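You operate a simulated robot arm through the tools that you are given. There is no shell and no other tool.

The job below is to be done with a simulated robot arm. You get a single attempt, and the scene is never put back.

## Task
Clear the mixed sand off the wet cream stone, sand it fine and rub the green holder's beads bright.
Fine: scrub with the dark brush; fine sand by the red-handled ladle; rinse the beads in the tub; tools and holder go back; no spill. Set down upright: dark brush, red-handled ladle, bead holder.

The check looks at the end state, three seconds after you hand in, the way a careful person would. Anything else that was tipped, shoved, dropped, spilled or broken makes it a failure.

## Robot
A 7-joint arm with a two-finger parallel gripper on a trunk, on a base that moves. Base frame: it is fixed to the floor where the robot stands at the start and does not move with it; the origin is under the middle of the robot, x ahead of it, y to its left, z up; the surface under the hand at the start is at about z = 80. Readings come in cm, degrees, newtons and seconds.
With the tool pointing down near the work surface it reaches from about 36 to 86 cm from the robot's upright axis, wherever it stands. Its first joint turns from -166.0 to 166.0 degrees. Places, roughly: cream stone [70, 20, 80]; drum post [60, -110, 90]; red-handled ladle (4x5x16 cm) [60, -30, 90]; rinse tub [70, 50, 90]; sand pot [100, -40, 80]. Payload 3.43 kg.
Tool frame: the origin (TCP) lies between the finger pads and is the grasp point; the fingertips stand 3.4 cm ahead of it; z points along the fingers, y is the line along which they close. The gripper opens to 12.8 cm. The fingers are 2.4 cm wide and 1.2 cm thick; the gripper's body (4.8 by 13 cm) begins 9.6 cm behind the TCP.
Orientation is told as [roll, pitch, yaw] about the base's x, y, z axes, in that order, counted from this pose: with the fingers straight down and closing along the base's y, the tool's x points along the base's -x, its y along +y and its z along -z.

## Interface
- The arm moves only by the tool apply_moves. Its argument "deltas" is a list of rows, each a list of 7 numbers: the turn, a rotation vector about the base's x, y, z in degrees, then the shift along the base's x, y, z in mm, then the opening, from 0 (shut) to 1 (fully open). In form: [[ax, ay, az, dx, dy, dz, grip], ...]. A call has 1 to 20 rows; each row shifts and turns the commanded pose from where the row before left it. Each row takes 0.2 s and may step no farther than 5 cm and 8.6 degrees from the row before; otherwise, or with a gripper value out of range, the whole call is refused. A pose out of reach is approached as far as the arm can. The call stops where the force on the tool passes 90 N (or 10 N more than at its start, if that is more) or the arm is blocked; 0.2 s more then pass. The fingers move at their own pace (about 15.3 cm/s each) and stop on an object; they squeeze with about 24 N. The grip force told is the motor's: it shows also when the fingers shut on nothing. Time passes only in rows, and 0.2 s behind the last, so rows that do not move let the fingers close. The reply holds the time, the measured pose of the TCP, the force on the tool along the base axes, the opening and the grip force, in the units named above and with some noise, with the torque about the TCP (base axes, N m) and any sound that the robot's microphone picked up.
- Cameras (640 x 400 px; columns grow to the right, rows downward): "scene" is now at [17.72, 1.79, 154.86]; the picture's right is [0.26, -0.97, 0.00], its down [-0.77, -0.20, -0.61] and it looks along [0.59, 0.16, -0.80] (base axes); focal length 252 px, centre (320, 200). "wrist" rides on the gripper at [7.6, -1.1, -16] in the tool frame; the picture's right is [0.15, 0.99, 0.00], its down [-0.88, 0.13, -0.46] and it looks along [-0.45, 0.07, 0.89] (tool axes); focal length 234 px, centre (320, 200). There is no depth. A picture from a camera that has moved, and an enlarged one, comes with that camera's place and axes in the base frame and with its lens.
- grab_frame(camera): a new picture of that camera. It takes no simulated time.
- drive_base(legs): drives the robot by 1 to 6 legs, each [ahead, turn to the left] in cm and degrees, along the robot's own axes; the way and the turn of a leg run together, so that a leg with both is an arc; at most 150 cm and 180 degrees a leg. The arm and the cameras ride along, it lands a little off, and it stops where it bumps. It gives what a move gives.
- turn_head(pan, tilt): turns the head with the scene camera to pan (to the left, within 132 degrees either way) and tilt (down, from -29 to 69), counted from straight ahead of the robot. It gives what a move gives.
- zoom(camera, box): a new picture of the part [left, top, right, bottom] of that camera's present view, enlarged. It takes no simulated time.
- hand_in(): hands the job in; it is judged then, once.

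Nothing tells you exact positions but the pictures and the camera data. Unless the task says otherwise, let go and move clear before handing in.

The tools are called after "Emit:" as name(argument=value, ...) on one line, values as JSON. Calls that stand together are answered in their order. apply_moves: Moves the arm, as the interface text tells. Its arguments: {"type":"object","properties":{"deltas":{"type":"array"}},"required":["deltas"]} The other tools are called the same way: drive_base (legs) drives the base; turn_head (pan, tilt) turns the head that bears the scene camera; grab_frame (camera) takes a picture; zoom (camera, box) takes an enlarged picture of a part of a camera's view; hand_in () hands the job in.

At the start:

```text
clock: 0.0
tcp_pos: [54.25, 12.57, 120.12]
ee_rot: [-0.1, 0.0, 0.0]
wrist_force: [0.1, 0.5, 0.3]
moment: [-0.04, 0.01, -0.03]
grip_width: 12.79
grip_force: 0.0
robot x, y, heading: [-0.23, 0.11, -0.2]
head pan, tilt (commanded): [14.9, 52.7]
```

scene: 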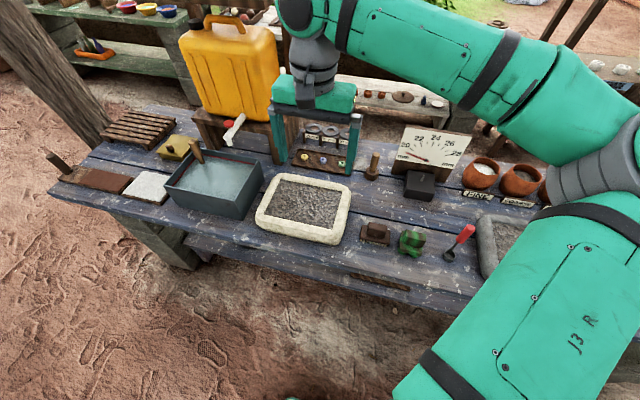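
wrist: 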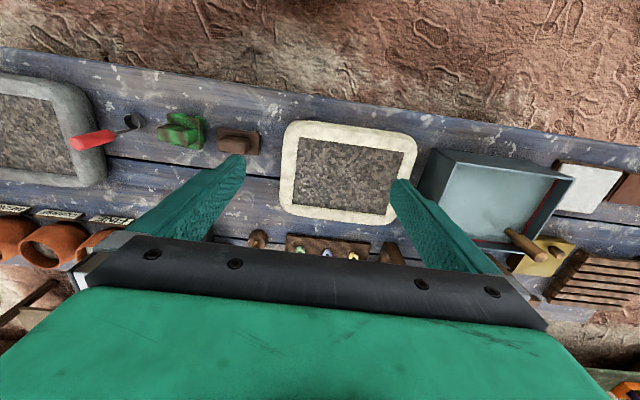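

I see a bench with a cream-rimmed stone holding dark mixed sand, a grey tub of water to its left, a dark brush, a green holder, a red-handled ladle and a second grey stone to the right. Next I look closer at everything before moving.

Emit:
zoom(camera="scene", box=[240, 160, 400, 260])

Emit:
zoom(camera="scene", box=[340, 180, 500, 280])

Emit:
zoom(camera="scene", box=[400, 110, 560, 210])

Emit:
zoom(camera="scene", box=[40, 100, 280, 250])

Emit:
zoom(camera="scene", box=[260, 80, 420, 180])

Emit:
zoom(camera="wrist", box=[0, 50, 320, 250])

Emit:
zoom(camera="wrist", box=[320, 100, 640, 300])

```text
4.00 times, centred on (320, 210) of scene
camera zoom: at [17.72, 1.79, 154.86], right [0.26, -0.97, 0.0], down [-0.77, -0.2, -0.61], along [0.59, 0.16, -0.8], focal length 1010 px, centre (320, 160)
```

zoom: 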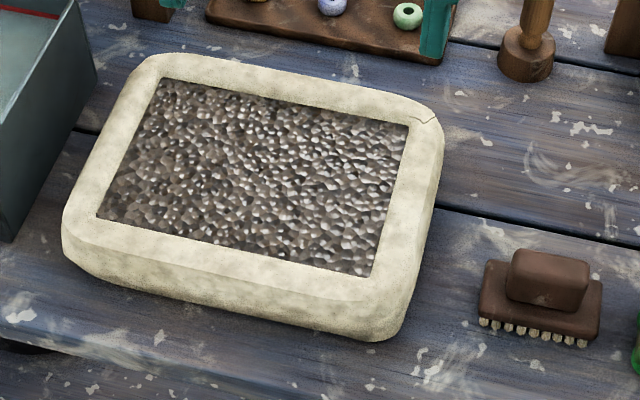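

```text
4.00 times, centred on (420, 230) of scene
camera zoom: at [17.72, 1.79, 154.86], right [0.26, -0.97, 0.0], down [-0.77, -0.2, -0.61], along [0.59, 0.16, -0.8], focal length 1010 px, centre (-80, 80)
```

zoom: 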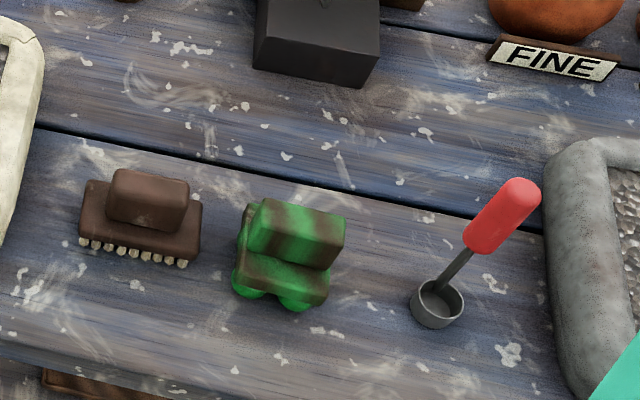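

```text
4.00 times, centred on (480, 160) of scene
camera zoom: at [17.72, 1.79, 154.86], right [0.26, -0.97, 0.0], down [-0.77, -0.2, -0.61], along [0.59, 0.16, -0.8], focal length 1010 px, centre (-320, 360)
```

zoom: 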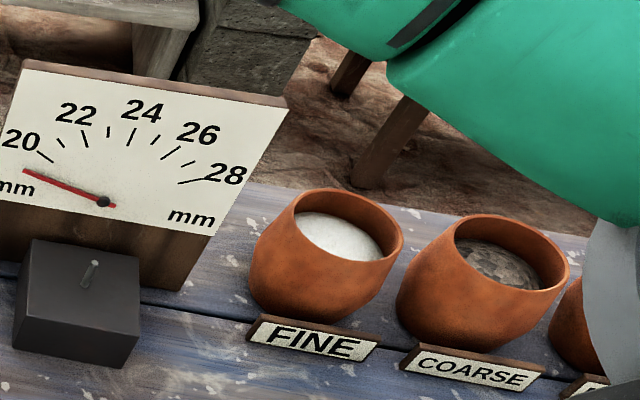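

```text
2.67 times, centred on (160, 175) of scene
camera zoom: at [17.72, 1.79, 154.86], right [0.26, -0.97, 0.0], down [-0.77, -0.2, -0.61], along [0.59, 0.16, -0.8], focal length 673 px, centre (747, 267)
```

zoom: 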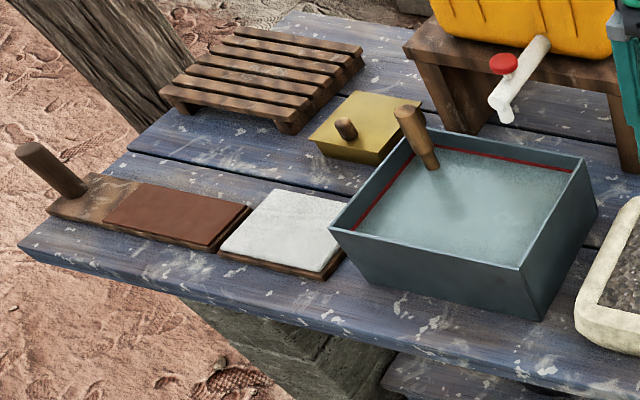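

```text
4.00 times, centred on (340, 130) of scene
camera zoom: at [17.72, 1.79, 154.86], right [0.26, -0.97, 0.0], down [-0.77, -0.2, -0.61], along [0.59, 0.16, -0.8], focal length 1010 px, centre (240, 480)
```

zoom: 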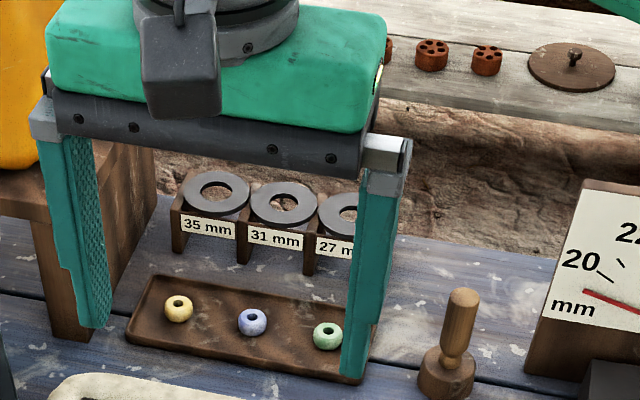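

```text
2.00 times, centred on (160, 150) of wrist
camera zoom: at [46.78, 11.46, 136.05], right [-0.15, 0.99, 0.0], down [0.88, 0.13, 0.46], along [0.45, 0.07, -0.89], focal length 468 px, centre (640, 300)
```

zoom: 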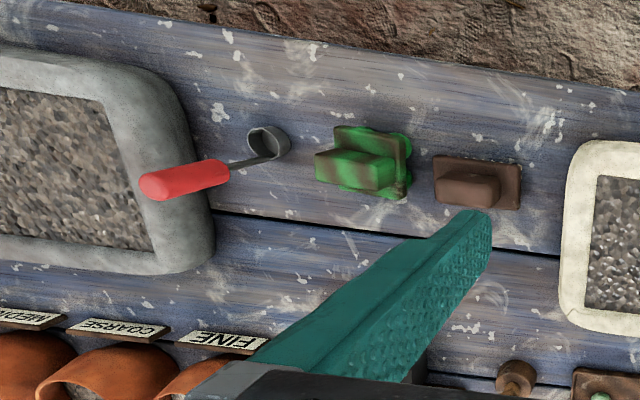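

```text
2.00 times, centred on (480, 200) of wrist
camera zoom: at [46.78, 11.46, 136.05], right [-0.15, 0.99, 0.0], down [0.88, 0.13, 0.46], along [0.45, 0.07, -0.89], focal length 468 px, centre (0, 200)
```

zoom: 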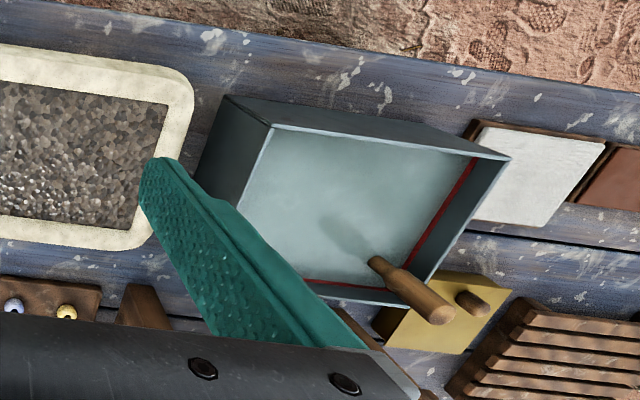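

The dark brush and green bead holder sit between the cream stone and the ladle; pots labelled FINE and COARSE stand on the far right. Next I pan the head to survey the rest of the bench.

Emit:
turn_head(pan=-40, tilt=45)

Emit:
grab_frame(camera="scene")

Emit:
turn_head(pan=-85, tilt=40)

Emit:
grab_frame(camera="scene")

Emit:
turn_head(pan=50, tilt=40)

Emit:
grab_frame(camera="scene")

```text
clock: 1.2
tcp_pos: [54.32, 12.62, 120.06]
ee_rot: [0.0, 0.0, 0.1]
wrist_force: [-0.5, -0.2, 0.2]
moment: [-0.01, 0.01, -0.01]
grip_width: 12.84
grip_force: 0.2
robot x, y, heading: [-0.08, 0.11, 0.1]
head pan, tilt (commanded): [-40.0, 45.0]
```

```text
taken
camera scene: at [16.75, -5.34, 155.91], right [-0.64, -0.77, 0.0], down [-0.54, 0.45, -0.71], along [0.54, -0.45, -0.71], focal length 252 px, centre (320, 200)
```

scene: 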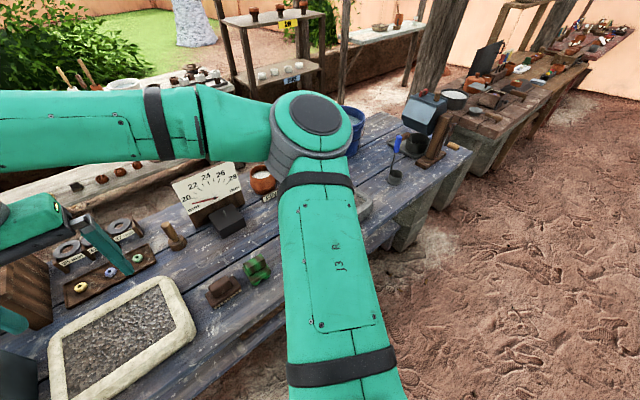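

```text
clock: 2.4
tcp_pos: [54.29, 12.53, 120.21]
ee_rot: [0.0, 0.0, 0.1]
wrist_force: [-0.5, 0.4, -0.4]
moment: [0.0, 0.01, -0.01]
grip_width: 12.77
grip_force: 0.0
robot x, y, heading: [0.24, 0.06, -0.1]
head pan, tilt (commanded): [-85.0, 40.0]
```

```text
taken
camera scene: at [11.27, -8.58, 156.63], right [-1.0, -0.09, 0.0], down [-0.06, 0.64, -0.77], along [0.07, -0.76, -0.64], focal length 252 px, centre (320, 200)
```

scene: 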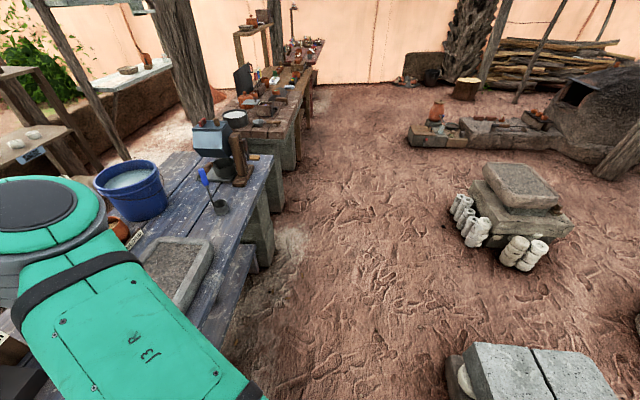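

```text
clock: 4.5
tcp_pos: [54.23, 12.48, 120.05]
ee_rot: [0.0, 0.0, 0.1]
wrist_force: [0.2, -0.2, -0.3]
moment: [0.02, 0.03, -0.04]
grip_width: 12.8
grip_force: 0.1
robot x, y, heading: [0.02, -0.1, 0.1]
head pan, tilt (commanded): [50.0, 40.0]
```

```text
taken
camera scene: at [15.99, 6.4, 156.63], right [0.77, -0.64, 0.0], down [-0.41, -0.49, -0.77], along [0.49, 0.59, -0.64], focal length 252 px, centre (320, 200)
```

scene: 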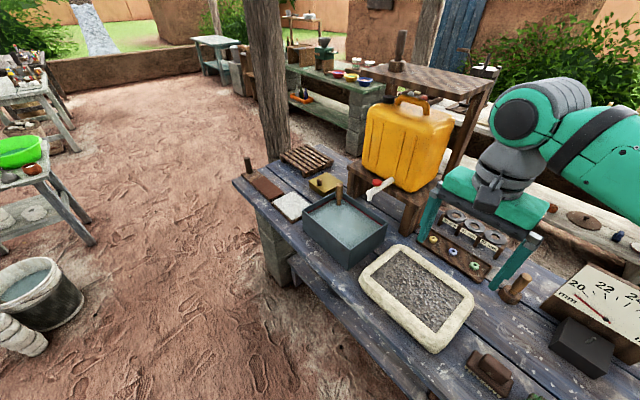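

I place the brush near (62,-5), the holder near (62,-17) and the ladle standing upright near (61,-29), with its handle top at z about 96. Next I move the hand for a closer wrist view of these.

Emit:
apply_moves(deltas=[[0, 0, 0, -8, -39, -28, 1], [0, 0, 0, -8, -39, -28, 1], [0, 0, 0, -8, -39, -28, 1], [0, 0, 0, -8, -39, -28, 1], [0, 0, 0, -8, -39, -28, 1], [0, 0, 0, -8, -39, -28, 1], [0, 0, 0, 0, 0, 0, 1]])

Emit:
grab_frame(camera="wrist")

Emit:
turn_head(pan=-15, tilt=55)

Emit:
grab_frame(camera="scene")

```text
clock: 6.1
tcp_pos: [49.41, -11.07, 103.58]
ee_rot: [0.0, 0.0, 0.0]
wrist_force: [0.3, 0.0, -0.8]
moment: [0.0, 0.0, 0.0]
grip_width: 12.8
grip_force: 0.0
robot x, y, heading: [-0.13, 0.07, -0.0]
head pan, tilt (commanded): [50.0, 40.0]
```

```text
taken
camera wrist: at [41.88, -12.23, 119.33], right [-0.15, 0.99, 0.0], down [0.88, 0.13, 0.46], along [0.45, 0.07, -0.89], focal length 234 px, centre (320, 200)
```

wrist: 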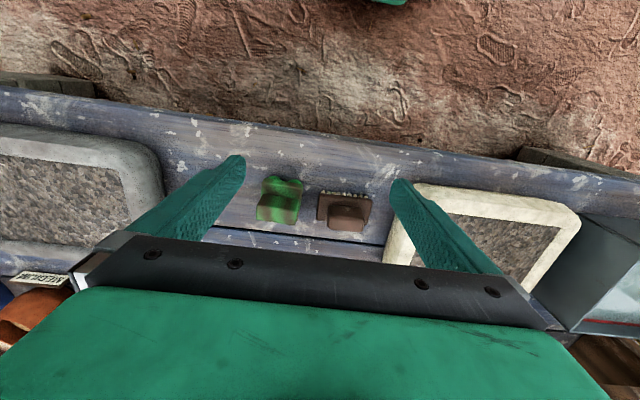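

```text
clock: 7.5
tcp_pos: [49.42, -11.15, 103.41]
ee_rot: [0.0, 0.0, 0.0]
wrist_force: [-1.3, 0.1, 0.2]
moment: [0.01, 0.01, -0.02]
grip_width: 12.82
grip_force: 0.1
robot x, y, heading: [-0.01, 0.02, -0.1]
head pan, tilt (commanded): [-15.0, 55.0]
```

```text
taken
camera scene: at [17.49, -1.98, 154.57], right [-0.26, -0.97, 0.0], down [-0.79, 0.21, -0.57], along [0.55, -0.15, -0.82], focal length 252 px, centre (320, 200)
```

scene: 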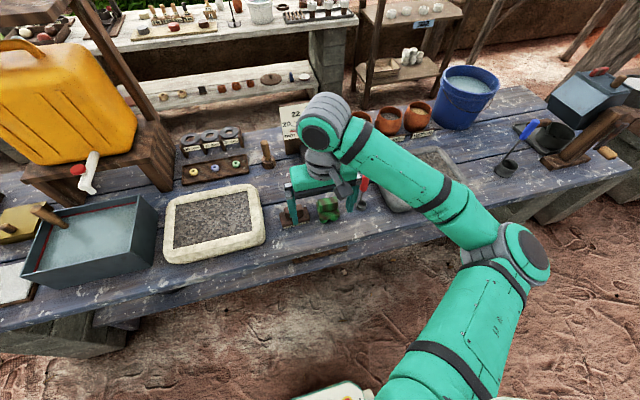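

The wrist now looks straight onto the holder and brush. Next I zoom in for their sizes and headings, and on the pots.

Emit:
zoom(camera="wrist", box=[240, 150, 400, 250])

Emit:
zoom(camera="scene", box=[340, 60, 500, 160])

Emit:
zoom(camera="scene", box=[260, 150, 420, 250])

```text
4.00 times, centred on (320, 200) of wrist
camera zoom: at [41.9, -12.21, 119.36], right [-0.15, 0.99, 0.0], down [0.88, 0.13, 0.46], along [0.45, 0.07, -0.89], focal length 937 px, centre (320, 200)
```

zoom: 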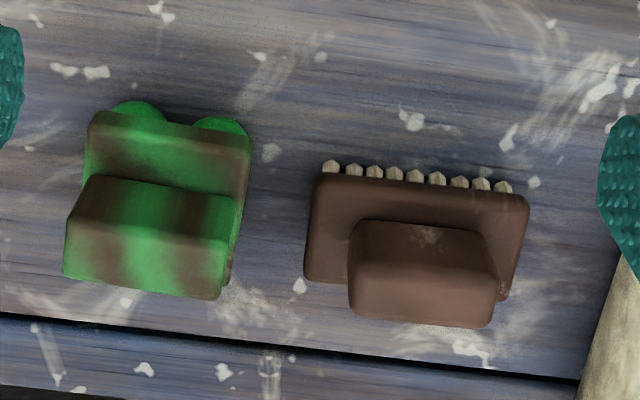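

```text
4.00 times, centred on (420, 110) of scene
camera zoom: at [17.49, -1.98, 154.57], right [-0.26, -0.97, 0.0], down [-0.79, 0.21, -0.57], along [0.55, -0.15, -0.82], focal length 1010 px, centre (-80, 560)
```

zoom: 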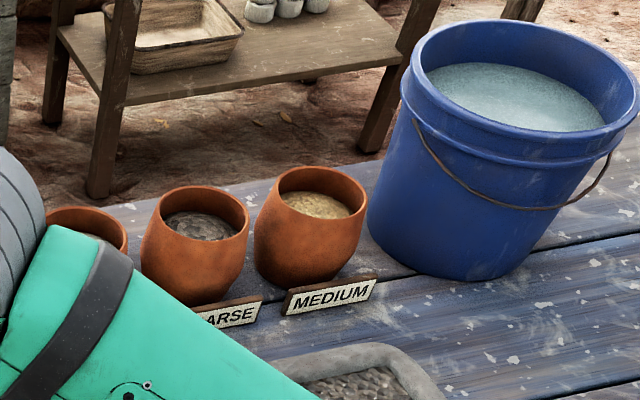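

```text
4.00 times, centred on (340, 200) of scene
camera zoom: at [17.49, -1.98, 154.57], right [-0.26, -0.97, 0.0], down [-0.79, 0.21, -0.57], along [0.55, -0.15, -0.82], focal length 1010 px, centre (240, 200)
```

zoom: 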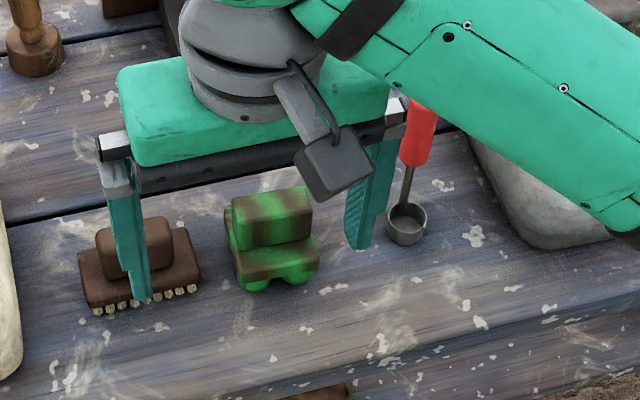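

The brush top block looks about 6 x 2.7 cm and the holder block about 7 cm wide. The fine pot is near (95.5,-39.7), out of reach from here, so next I check the gap between my base and the bench.

Emit:
turn_head(pan=0, tilt=69)

Emit:
grab_frame(camera="scene")

Emit:
turn_head(pan=60, tilt=69)

Emit:
grab_frame(camera="scene")

```text
clock: 8.3
tcp_pos: [49.31, -11.03, 103.36]
ee_rot: [0.0, 0.0, 0.0]
wrist_force: [0.0, -0.6, 0.3]
moment: [0.03, -0.01, -0.05]
grip_width: 12.8
grip_force: 0.1
robot x, y, heading: [-0.11, -0.23, 0.1]
head pan, tilt (commanded): [0.0, 68.8]
```

```text
taken
camera scene: at [16.11, -0.12, 153.03], right [0.0, -1.0, 0.0], down [-0.93, 0.0, -0.36], along [0.36, 0.0, -0.93], focal length 252 px, centre (320, 200)
```

scene: 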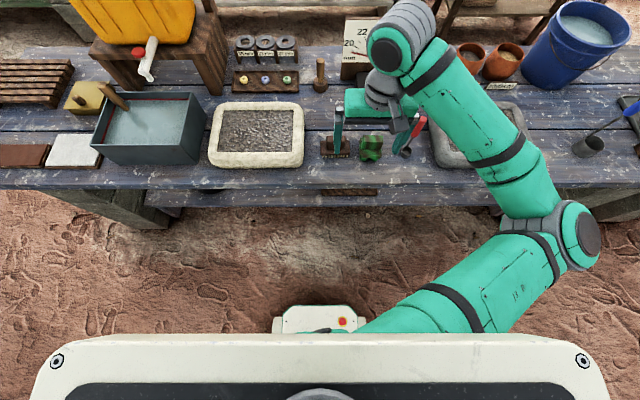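

```text
clock: 9.6
tcp_pos: [49.33, -10.96, 103.5]
ee_rot: [-0.1, 0.1, 0.0]
wrist_force: [-0.5, -0.1, 0.2]
moment: [0.01, 0.02, 0.0]
grip_width: 12.8
grip_force: 0.0
robot x, y, heading: [-0.15, 0.34, -0.2]
head pan, tilt (commanded): [60.0, 68.8]
```

```text
taken
camera scene: at [13.32, 4.72, 153.02], right [0.87, -0.5, 0.0], down [-0.47, -0.81, -0.36], along [0.18, 0.31, -0.93], focal length 252 px, centre (320, 200)
```

scene: 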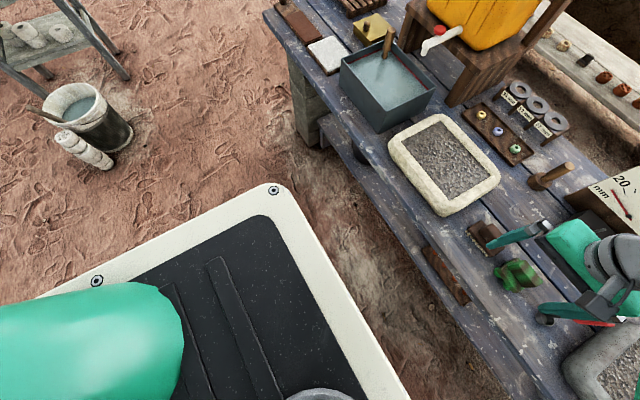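

The gap to the bench is about 30 cm in front of my base. Next I raise the arm and drive to roughly (20,-8), from where stone, tools, tub and fine pot should all be reachable.

Emit:
apply_moves(deltas=[[0, 0, 0, 0, 0, 45, 1], [0, 0, 0, 0, 0, 45, 1], [0, 0, 0, 0, 0, 45, 1], [0, 0, 0, 0, 0, 45, 1], [0, 0, 0, 0, 0, 45, 1], [0, 0, 0, 0, 0, 0, 1]])

Emit:
drive_base(legs=[[0, -22], [21.5, 0], [0, 22]])

Emit:
turn_head(pan=0, tilt=60)

Emit:
grab_frame(camera="scene")

Emit:
grab_frame(camera="wrist")

```text
clock: 11.0
tcp_pos: [49.64, -10.78, 125.87]
ee_rot: [0.0, 0.0, 0.1]
wrist_force: [-0.5, 0.5, -0.6]
moment: [0.0, 0.01, 0.01]
grip_width: 12.83
grip_force: 0.0
robot x, y, heading: [-0.2, 0.07, -0.1]
head pan, tilt (commanded): [60.0, 68.8]
```

```text
clock: 15.2
tcp_pos: [69.43, -18.94, 125.81]
ee_rot: [0.0, 0.1, -0.3]
wrist_force: [0.0, -0.2, -0.4]
moment: [-0.03, 0.0, -0.01]
grip_width: 12.83
grip_force: 0.1
robot x, y, heading: [19.89, -8.01, -0.3]
head pan, tilt (commanded): [60.0, 68.8]
```

```text
clock: 16.5
tcp_pos: [69.55, -19.12, 125.74]
ee_rot: [0.1, 0.0, -0.2]
wrist_force: [1.1, 0.4, 0.4]
moment: [-0.01, 0.01, 0.03]
grip_width: 12.81
grip_force: 0.0
robot x, y, heading: [20.09, -7.66, -0.3]
head pan, tilt (commanded): [0.0, 60.0]
```

```text
taken
camera scene: at [37.07, -8.23, 153.96], right [0.0, -1.0, 0.0], down [-0.87, 0.0, -0.5], along [0.5, 0.0, -0.87], focal length 252 px, centre (320, 200)
```

scene: 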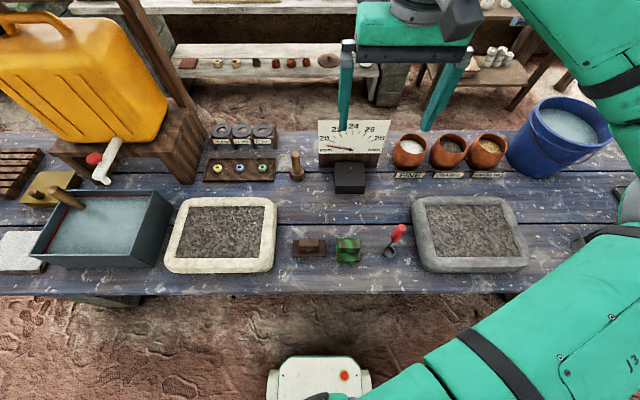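

```text
taken
camera wrist: at [61.92, -20.11, 141.7], right [-0.14, 0.99, 0.0], down [0.88, 0.13, 0.46], along [0.45, 0.06, -0.89], focal length 234 px, centre (320, 200)
```

wrist: 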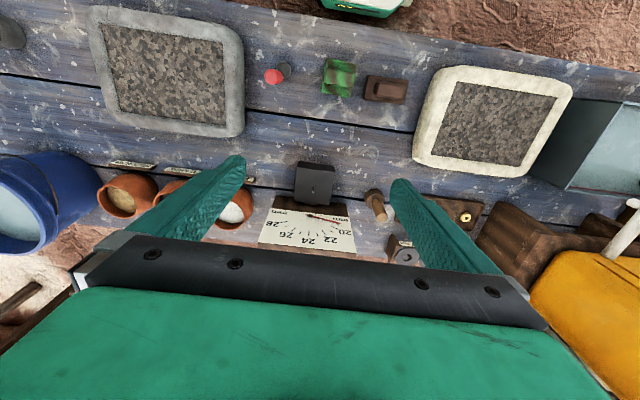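

The base is at about (20,-8) and the scene camera now looks down on everything. Next I zoom to measure stone, tools, pot and tub.

Emit:
zoom(camera="scene", box=[150, 180, 310, 280])

Emit:
zoom(camera="scene", box=[270, 200, 430, 300])

Emit:
zoom(camera="scene", box=[370, 110, 530, 210])

Emit:
zoom(camera="scene", box=[20, 170, 180, 270])

```text
4.00 times, centred on (230, 230) of scene
camera zoom: at [37.07, -8.23, 153.96], right [0.0, -1.0, 0.0], down [-0.87, 0.0, -0.5], along [0.5, 0.0, -0.87], focal length 1010 px, centre (680, 80)
```

zoom: 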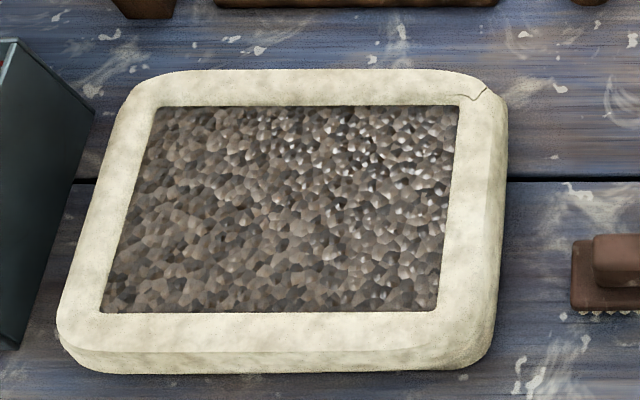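

```text
4.00 times, centred on (350, 250) of scene
camera zoom: at [37.07, -8.23, 153.96], right [0.0, -1.0, 0.0], down [-0.87, 0.0, -0.5], along [0.5, 0.0, -0.87], focal length 1010 px, centre (200, 0)
```

zoom: 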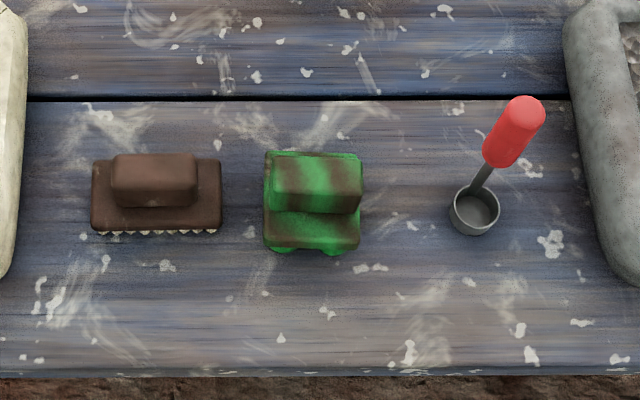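

```text
4.00 times, centred on (450, 160) of scene
camera zoom: at [37.07, -8.23, 153.96], right [0.0, -1.0, 0.0], down [-0.87, 0.0, -0.5], along [0.5, 0.0, -0.87], focal length 1010 px, centre (-200, 360)
```

zoom: 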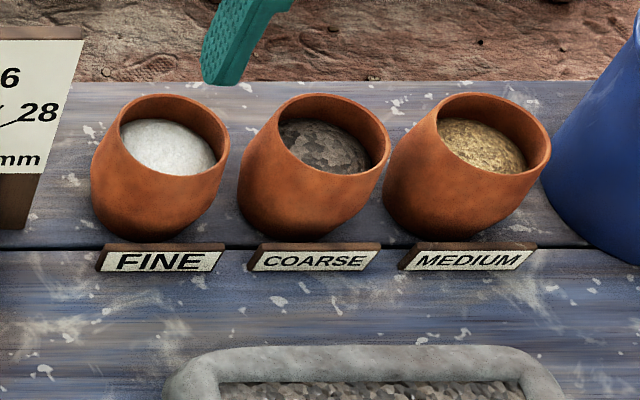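

```text
4.00 times, centred on (100, 220) of scene
camera zoom: at [37.07, -8.23, 153.96], right [0.0, -1.0, 0.0], down [-0.87, 0.0, -0.5], along [0.5, 0.0, -0.87], focal length 1010 px, centre (1200, 120)
```

zoom: 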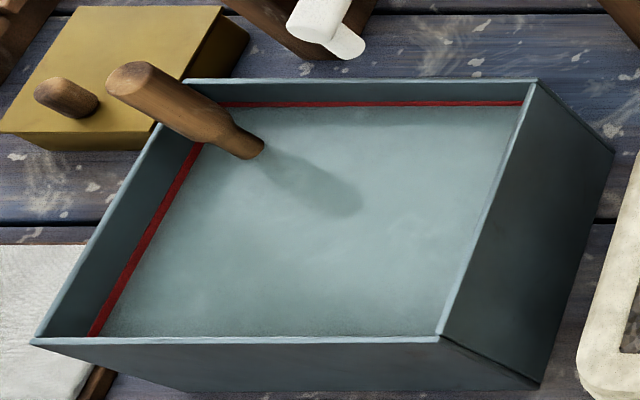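

From this view: stone basin spans roughly x 58.8–75.6, y 9.3–33.4; brush block centre (62.7,-5), holder (62.3,-16.5), ladle handle (63,-28.6), FINE pot (97.5,-40), tub rim x 57.6–77.5, y 41–68. Next I bring the open hand above the brush to check alignment.

Emit:
apply_moves(deltas=[[0, 0, 0, -11.4, 23.5, -43, 1], [0, 0, 0, -11.4, 23.5, -43, 1], [0, 0, 0, -11.4, 23.5, -43, 1], [0, 0, 0, -11.4, 23.5, -43, 1], [0, 0, 0, -11.4, 23.5, -43, 1], [0, 0, 0, -11.4, 23.5, -43, 1], [0, 0, 0, 0, 0, 0, 1]])

Emit:
grab_frame(camera="wrist")

Emit:
zoom(camera="wrist", box=[240, 90, 400, 190])

Emit:
zoom(camera="scene", box=[240, 180, 400, 280])

```text
refused: row 1 steps farther than a row can; nothing moved
```

```text
taken
camera wrist: at [61.92, -20.11, 141.7], right [-0.14, 0.99, 0.0], down [0.88, 0.13, 0.46], along [0.45, 0.06, -0.89], focal length 234 px, centre (320, 200)
```

wrist: 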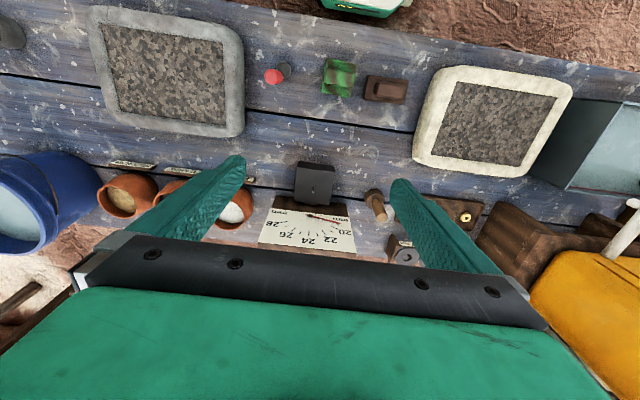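

```text
4.00 times, centred on (320, 140) of wrist
camera zoom: at [61.92, -20.11, 141.7], right [-0.14, 0.99, 0.0], down [0.88, 0.13, 0.46], along [0.45, 0.06, -0.89], focal length 937 px, centre (320, 440)
```

zoom: 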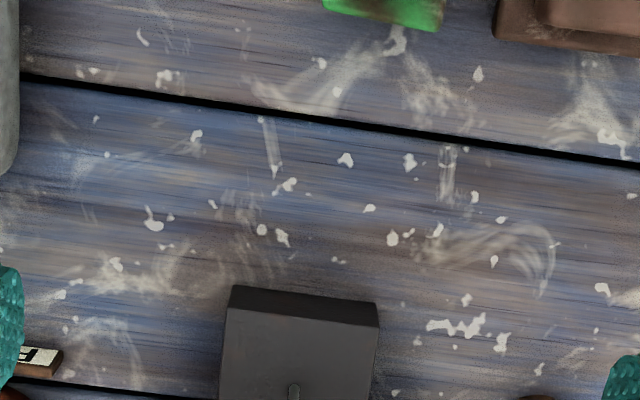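

```text
4.00 times, centred on (320, 230) of scene
camera zoom: at [37.07, -8.23, 153.96], right [0.0, -1.0, 0.0], down [-0.87, 0.0, -0.5], along [0.5, 0.0, -0.87], focal length 1010 px, centre (320, 80)
```

zoom: 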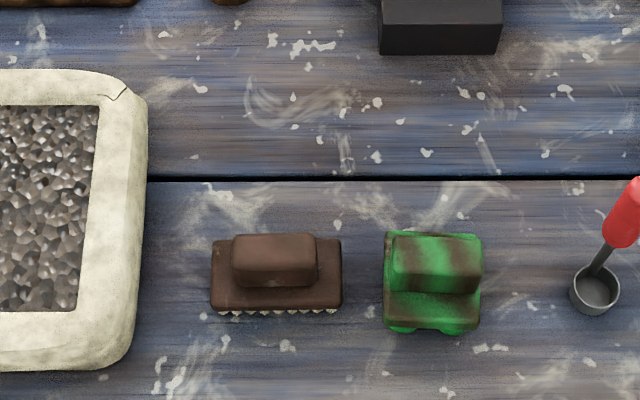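

The step was just over 5 cm; nothing moved. I repeat the approach to above the brush with smaller steps.

Emit:
apply_moves(deltas=[[0, 0, 0, -9.8, 20.2, -37, 1], [0, 0, 0, -9.8, 20.2, -37, 1], [0, 0, 0, -9.8, 20.2, -37, 1], [0, 0, 0, -9.8, 20.2, -37, 1], [0, 0, 0, -9.8, 20.2, -37, 1], [0, 0, 0, -9.8, 20.2, -37, 1], [0, 0, 0, -9.8, 20.2, -37, 1], [0, 0, 0, 0, 0, 0, 1]])

Emit:
zoom(camera="wrist", box=[220, 75, 420, 200])

Emit:
zoom(camera="scene", box=[220, 150, 420, 275])

```text
clock: 18.3
tcp_pos: [62.48, -4.82, 99.76]
ee_rot: [0.0, -0.1, -0.3]
wrist_force: [0.3, 0.5, -0.1]
moment: [0.01, 0.0, 0.01]
grip_width: 12.81
grip_force: 0.0
robot x, y, heading: [19.85, -8.21, -0.1]
head pan, tilt (commanded): [0.0, 60.0]
```

```text
3.20 times, centred on (320, 138) of wrist
camera zoom: at [55.04, -5.92, 115.72], right [-0.14, 0.99, 0.0], down [0.88, 0.13, 0.46], along [0.45, 0.06, -0.89], focal length 749 px, centre (320, 400)
```

zoom: 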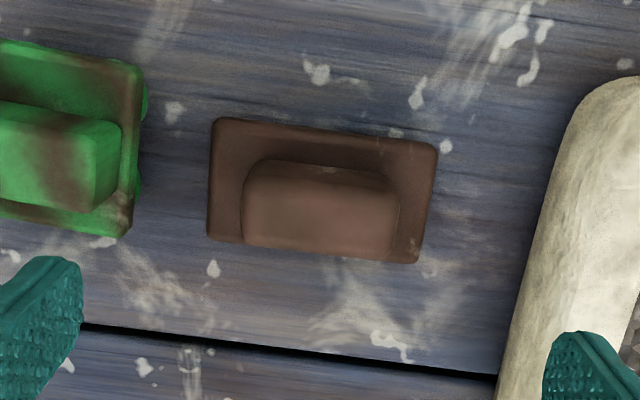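

```text
3.20 times, centred on (320, 212) of scene
camera zoom: at [37.08, -8.23, 153.96], right [0.0, -1.0, 0.0], down [-0.87, 0.0, -0.5], along [0.5, 0.0, -0.87], focal length 808 px, centre (320, 160)
```

zoom: 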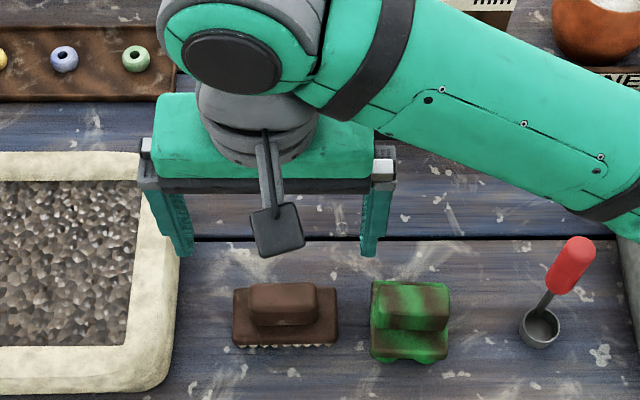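

Brush block centre is about (62.2,-5.0) with yaw near +2 degrees. Next I narrow the opening, turn +2 degrees and come down partway around the block.

Emit:
apply_moves(deltas=[[0, 0, 2, -2, -2, 0, 0.65], [0, 0, 0, 0, 0, -25, 0.65], [0, 0, 0, 0, 0, -25, 0.65], [0, 0, 0, 0, 0, -25, 0.65], [0, 0, 0, 0, 0, -15, 0.65], [0, 0, 0, 0, 0, 0, 0.65]])

Emit:
zoom(camera="wrist", box=[220, 50, 420, 175])

Emit:
zoom(camera="scene", box=[240, 180, 400, 280])

```text
clock: 19.7
tcp_pos: [62.37, -5.07, 90.79]
ee_rot: [0.0, 0.0, 1.7]
wrist_force: [0.4, -0.4, 0.3]
moment: [-0.01, -0.03, 0.01]
grip_width: 8.33
grip_force: 0.1
robot x, y, heading: [19.97, -8.16, 0.0]
head pan, tilt (commanded): [0.0, 60.0]
```

```text
3.20 times, centred on (320, 112) of wrist
camera zoom: at [54.87, -6.39, 106.69], right [-0.18, 0.98, 0.0], down [0.88, 0.16, 0.46], along [0.45, 0.08, -0.89], focal length 749 px, centre (320, 480)
```

zoom: 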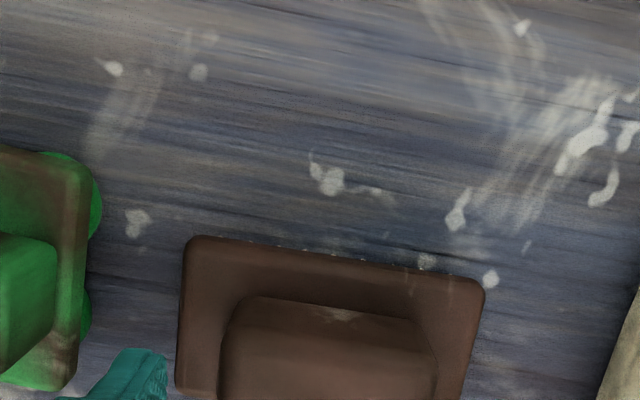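

```text
4.00 times, centred on (320, 230) of scene
camera zoom: at [37.07, -8.23, 153.96], right [0.0, -1.0, 0.0], down [-0.87, 0.0, -0.5], along [0.5, 0.0, -0.87], focal length 1010 px, centre (320, 80)
```

zoom: 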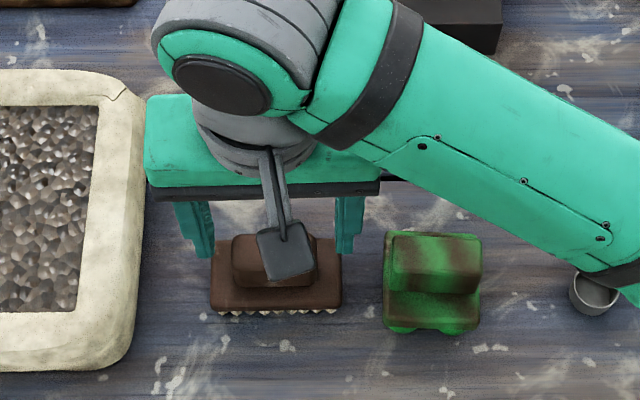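

Fingers straddle the block with tips just above it; I estimate the plate top at z≈82 and block top at ≈87. Next I descend and close gently.

Emit:
apply_moves(deltas=[[0, 0, 0, 0, 0, -15, 0.65], [0, 0, 0, 0, 0, -15, 0.65], [0, 0, 0, 0, 0, -8, 0.65], [0, 0, 0, 0, 0, 0, 0.65]])

Emit:
grab_frame(camera="scene")

```text
clock: 20.7
tcp_pos: [62.28, -5.08, 87.04]
ee_rot: [0.0, 0.0, 1.7]
wrist_force: [-0.3, 0.4, -0.5]
moment: [0.0, -0.04, -0.01]
grip_width: 8.33
grip_force: 0.1
robot x, y, heading: [20.12, -7.81, -0.2]
head pan, tilt (commanded): [0.0, 60.0]
```

```text
taken
camera scene: at [37.07, -8.23, 153.96], right [0.0, -1.0, 0.0], down [-0.87, 0.0, -0.5], along [0.5, 0.0, -0.87], focal length 252 px, centre (320, 200)
```

scene: 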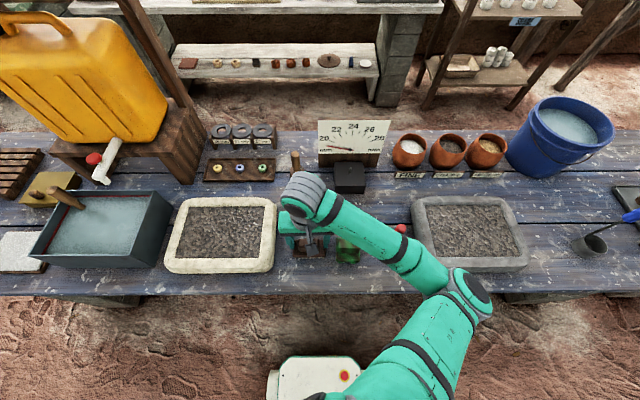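

Tips are at z≈83.6 around the block with no contact force. I close the gripper here.

Emit:
apply_moves(deltas=[[0, 0, 0, 0, 0, -3, 0.65], [0, 0, 0, 0, 0, 0, 0.3], [0, 0, 0, 0, 0, 0, 0.3], [0, 0, 0, 0, 0, 0, 0.3]])

Emit:
zoom(camera="scene", box=[240, 180, 400, 280])

```text
clock: 21.7
tcp_pos: [62.46, -4.95, 86.73]
ee_rot: [0.1, -0.1, 1.6]
wrist_force: [0.5, 1.8, 23.5]
moment: [-0.12, 0.09, -0.07]
grip_width: 5.96
grip_force: 24.3
robot x, y, heading: [19.96, -7.67, -0.0]
head pan, tilt (commanded): [0.0, 60.0]
```

```text
4.00 times, centred on (320, 230) of scene
camera zoom: at [37.04, -8.23, 153.97], right [0.0, -1.0, 0.0], down [-0.87, 0.0, -0.5], along [0.5, 0.0, -0.87], focal length 1010 px, centre (320, 80)
```

zoom: 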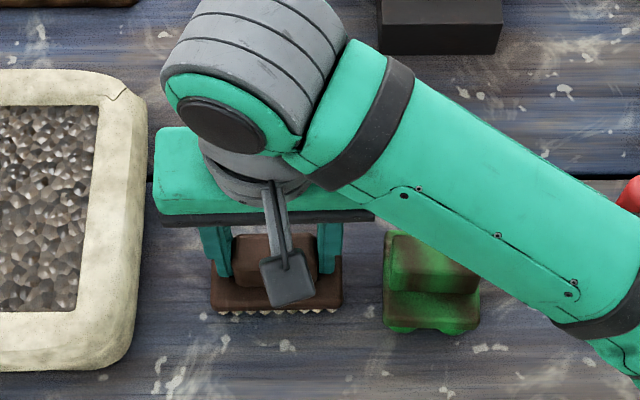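

The gripper holds the block (5.96 cm, 24 N), with tips touching the plate. Next I lift and check the hold.

Emit:
apply_moves(deltas=[[0, 0, 0, 0, 0, 10, 0.3], [0, 0, 0, 0, 0, 30, 0.3], [0, 0, 0, 0, 0, 40, 0.3], [0, 0, 0, 0, 0, 40, 0.3], [0, 0, 0, 0, 0, 0, 0.3]])

Emit:
zoom(camera="scene", box=[240, 150, 400, 250])

Emit:
grab_frame(camera="wrist")

```text
clock: 22.9
tcp_pos: [62.38, -5.33, 98.9]
ee_rot: [0.0, 0.0, 1.7]
wrist_force: [-0.9, 0.0, -1.6]
moment: [0.01, 0.03, 0.0]
grip_width: 5.97
grip_force: 24.2
robot x, y, heading: [19.84, -8.23, 0.1]
head pan, tilt (commanded): [0.0, 60.0]
```

```text
4.00 times, centred on (320, 200) of scene
camera zoom: at [37.08, -8.23, 153.96], right [0.0, -1.0, 0.0], down [-0.87, 0.0, -0.5], along [0.5, 0.0, -0.87], focal length 1010 px, centre (320, 200)
```

zoom: 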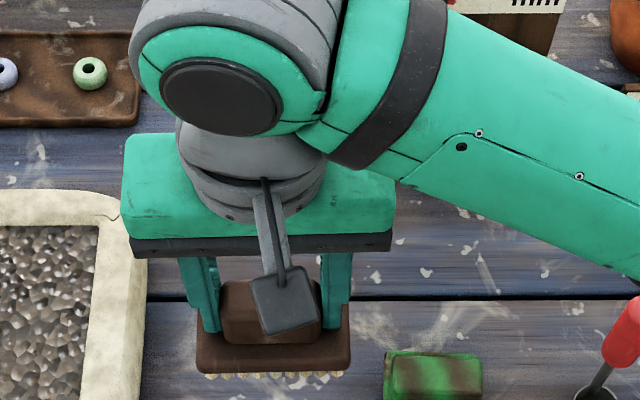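

```text
taken
camera wrist: at [54.85, -6.57, 114.83], right [-0.18, 0.98, 0.0], down [0.88, 0.16, 0.46], along [0.45, 0.08, -0.89], focal length 234 px, centre (320, 200)
```

wrist: 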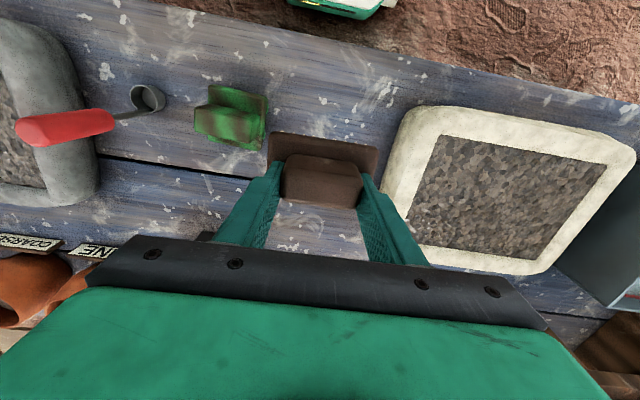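

The brush is held firmly, bristle tips about 6.7 cm below the TCP. Next I carry it over the stone's middle.

Emit:
apply_moves(deltas=[[0, 0, 0, 7.7, 44.5, 0, 0.3], [0, 0, 0, 7.7, 44.5, 0, 0.3], [0, 0, 0, 7.7, 44.5, -5, 0.3], [0, 0, 0, 7.7, 44.5, -5, 0.3], [0, 0, 0, 7.7, 44.5, -5, 0.3], [0, 0, 0, 7.7, 44.5, -5, 0.3], [0, 0, 0, 0, 0, 0, 0.3]])

Emit:
zoom(camera="scene", box=[130, 160, 330, 285])

Emit:
grab_frame(camera="wrist")

```text
clock: 24.5
tcp_pos: [67.0, 21.66, 96.89]
ee_rot: [0.1, 0.0, 1.7]
wrist_force: [-0.3, 0.4, -1.7]
moment: [-0.03, -0.01, 0.0]
grip_width: 5.98
grip_force: 24.0
robot x, y, heading: [19.89, -8.1, -0.2]
head pan, tilt (commanded): [0.0, 60.0]
```

```text
3.20 times, centred on (230, 222) of scene
camera zoom: at [37.08, -8.22, 153.96], right [0.0, -1.0, 0.0], down [-0.87, 0.0, -0.5], along [0.5, 0.0, -0.87], focal length 808 px, centre (608, 128)
```

zoom: 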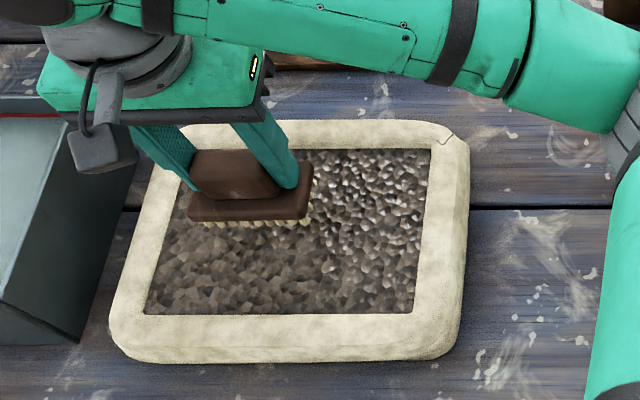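

```text
taken
camera wrist: at [59.54, 20.39, 112.76], right [-0.18, 0.98, 0.0], down [0.88, 0.16, 0.46], along [0.45, 0.08, -0.89], focal length 234 px, centre (320, 200)
```

wrist: 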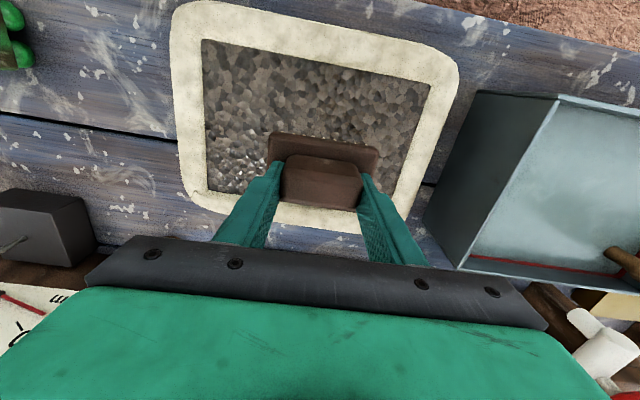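

Cross-checking both cameras puts the sand/rim level at z≈85, basin x 58.1–74.6, y 8.7–32.2. Next I lower the brush in small steps until it touches.

Emit:
apply_moves(deltas=[[0, 0, 0, 0, 0, -20, 0.3], [0, 0, 0, 0, 0, -15, 0.3], [0, 0, 0, 0, 0, -5, 0.3], [0, 0, 0, 0, 0, -3, 0.3], [0, 0, 0, 0, 0, -3, 0.3], [0, 0, 0, 0, 0, 0, 0.3]])

```text
clock: 25.9
tcp_pos: [66.99, 21.75, 92.53]
ee_rot: [0.4, -0.4, 1.7]
wrist_force: [-3.2, 2.8, 90.8]
moment: [-1.93, 0.75, 0.28]
grip_width: 5.99
grip_force: 24.1
robot x, y, heading: [19.86, -8.4, -0.0]
head pan, tilt (commanded): [0.0, 60.0]
```

Contact comes at TCP z≈92.6 with too much push (90 N). I ease up a few millimetres and look.

Emit:
apply_moves(deltas=[[0, 0, 0, 0, 0, 2, 0.3], [0, 0, 0, 0, 0, 0, 0.3]])

Emit:
zoom(camera="scene", box=[130, 160, 330, 285])

```text
clock: 26.5
tcp_pos: [67.01, 21.7, 92.67]
ee_rot: [0.3, -0.2, 1.5]
wrist_force: [-1.9, 5.1, 71.6]
moment: [-1.28, -0.28, 0.1]
grip_width: 6.0
grip_force: 23.9
robot x, y, heading: [19.67, -8.09, -0.2]
head pan, tilt (commanded): [0.0, 60.0]
```

```text
3.20 times, centred on (230, 222) of scene
camera zoom: at [36.93, -8.29, 153.98], right [0.0, -1.0, 0.0], down [-0.87, 0.0, -0.5], along [0.5, 0.0, -0.87], focal length 808 px, centre (608, 128)
```

zoom: 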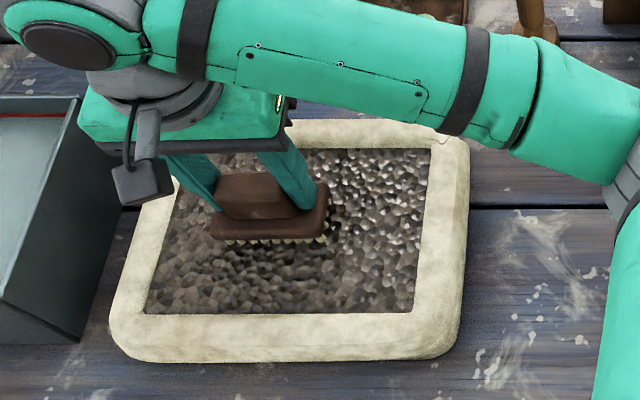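

Still 70 N; I ease up further to reach a light scrubbing pressure.

Emit:
apply_moves(deltas=[[0, 0, 0, 0, 0, 4, 0.3], [0, 0, 0, 0, 0, 0, 0.3]])

```text
clock: 27.1
tcp_pos: [67.0, 21.65, 92.56]
ee_rot: [-0.1, 0.1, 1.6]
wrist_force: [4.3, 1.4, 6.7]
moment: [0.55, -0.47, -0.17]
grip_width: 5.97
grip_force: 24.1
robot x, y, heading: [19.96, -7.99, -0.3]
head pan, tilt (commanded): [0.0, 60.0]
```

Light contact now (about 7 N). Next I make a trial stroke along the stone and look at the effect.

Emit:
apply_moves(deltas=[[0, 0, 0, 0, -15, -0.5, 0.3], [0, 0, 0, 0, -20, 0, 0.3], [0, 0, 0, 0, -20, 0, 0.3], [0, 0, 0, 0, -15, 0, 0.3], [0, 0, 0, 0, 0, 0, 0.3]])

Emit:
zoom(camera="scene", box=[130, 160, 330, 285])

Emit:
zoom(camera="wrist", box=[160, 0, 560, 250])

```text
clock: 28.3
tcp_pos: [67.14, 14.77, 92.71]
ee_rot: [0.1, 0.0, 1.8]
wrist_force: [-0.9, 0.1, -2.0]
moment: [-0.01, 0.03, -0.01]
grip_width: 5.98
grip_force: 23.7
robot x, y, heading: [19.76, -8.12, -0.2]
head pan, tilt (commanded): [0.0, 60.0]
```

```text
3.20 times, centred on (230, 222) of scene
camera zoom: at [37.08, -8.22, 153.96], right [0.0, -1.0, 0.0], down [-0.87, 0.0, -0.5], along [0.5, 0.0, -0.87], focal length 808 px, centre (608, 128)
```

zoom: 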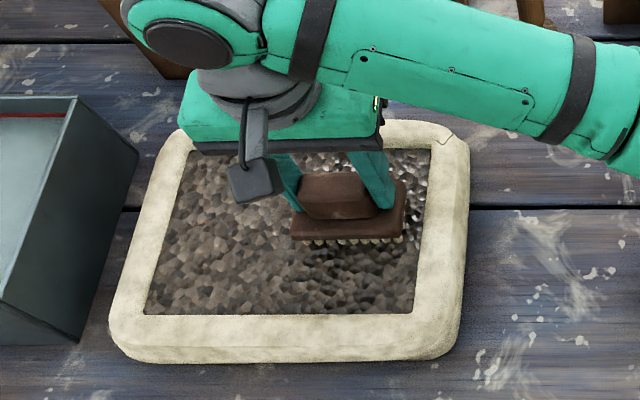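

```text
1.60 times, centred on (360, 125) of wrist
camera zoom: at [59.57, 13.37, 108.61], right [-0.18, 0.98, 0.0], down [0.88, 0.16, 0.46], along [0.45, 0.08, -0.89], focal length 375 px, centre (256, 320)
```

zoom: 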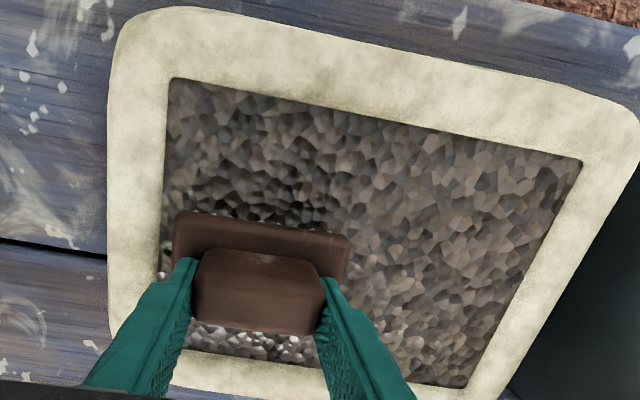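

The stroke skimmed with almost no contact and left the sand unchanged. Next I press a bit deeper and stroke back and forth.

Emit:
apply_moves(deltas=[[0, 0, 0, 0, 0, -2, 0.3], [0, 0, 0, 0, 0, 0, 0.3]])

```text
clock: 28.9
tcp_pos: [67.12, 14.62, 92.54]
ee_rot: [0.1, -0.2, 1.8]
wrist_force: [-3.3, 1.3, 26.8]
moment: [-0.58, 0.41, 0.02]
grip_width: 5.95
grip_force: 23.8
robot x, y, heading: [20.19, -8.11, -0.0]
head pan, tilt (commanded): [0.0, 60.0]
```

Emit:
apply_moves(deltas=[[0, 0, 0, 0, 20, 0, 0.3], [0, 0, 0, 0, 25, 0, 0.3], [0, 0, 0, 0, 25, 0, 0.3], [0, 0, 0, 0, 25, 0, 0.3], [0, 0, 0, 0, 25, 0, 0.3], [0, 0, 0, 0, 10, 0, 0.3], [0, 0, 0, 0, 0, 0, 0.3]])

Emit:
zoom(camera="scene", box=[130, 160, 330, 285])

Emit:
zoom(camera="wrist", box=[160, 0, 560, 250])

```text
clock: 30.5
tcp_pos: [66.98, 27.37, 92.74]
ee_rot: [-0.3, 0.0, 1.6]
wrist_force: [-13.8, -44.2, 22.3]
moment: [-1.67, 0.69, -0.23]
grip_width: 5.98
grip_force: 23.9
robot x, y, heading: [19.49, -8.09, -0.3]
head pan, tilt (commanded): [0.0, 60.0]
```

```text
3.20 times, centred on (230, 222) of scene
camera zoom: at [36.99, -8.41, 153.97], right [0.0, -1.0, 0.0], down [-0.87, 0.0, -0.5], along [0.5, 0.0, -0.87], focal length 808 px, centre (608, 128)
```

zoom: 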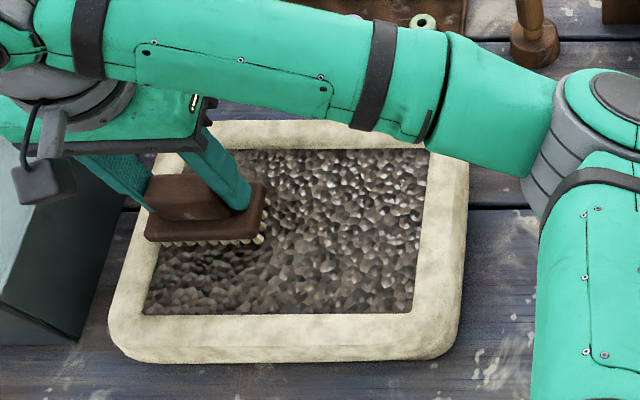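

```text
1.60 times, centred on (360, 125) of wrist
camera zoom: at [59.52, 26.06, 108.61], right [-0.17, 0.98, -0.01], down [0.88, 0.16, 0.45], along [0.45, 0.07, -0.89], focal length 375 px, centre (256, 320)
```

zoom: 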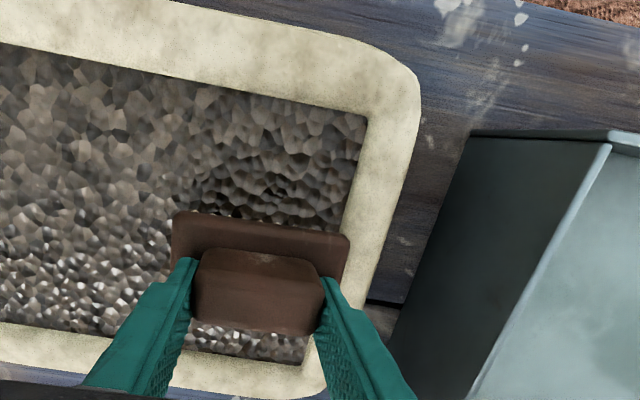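

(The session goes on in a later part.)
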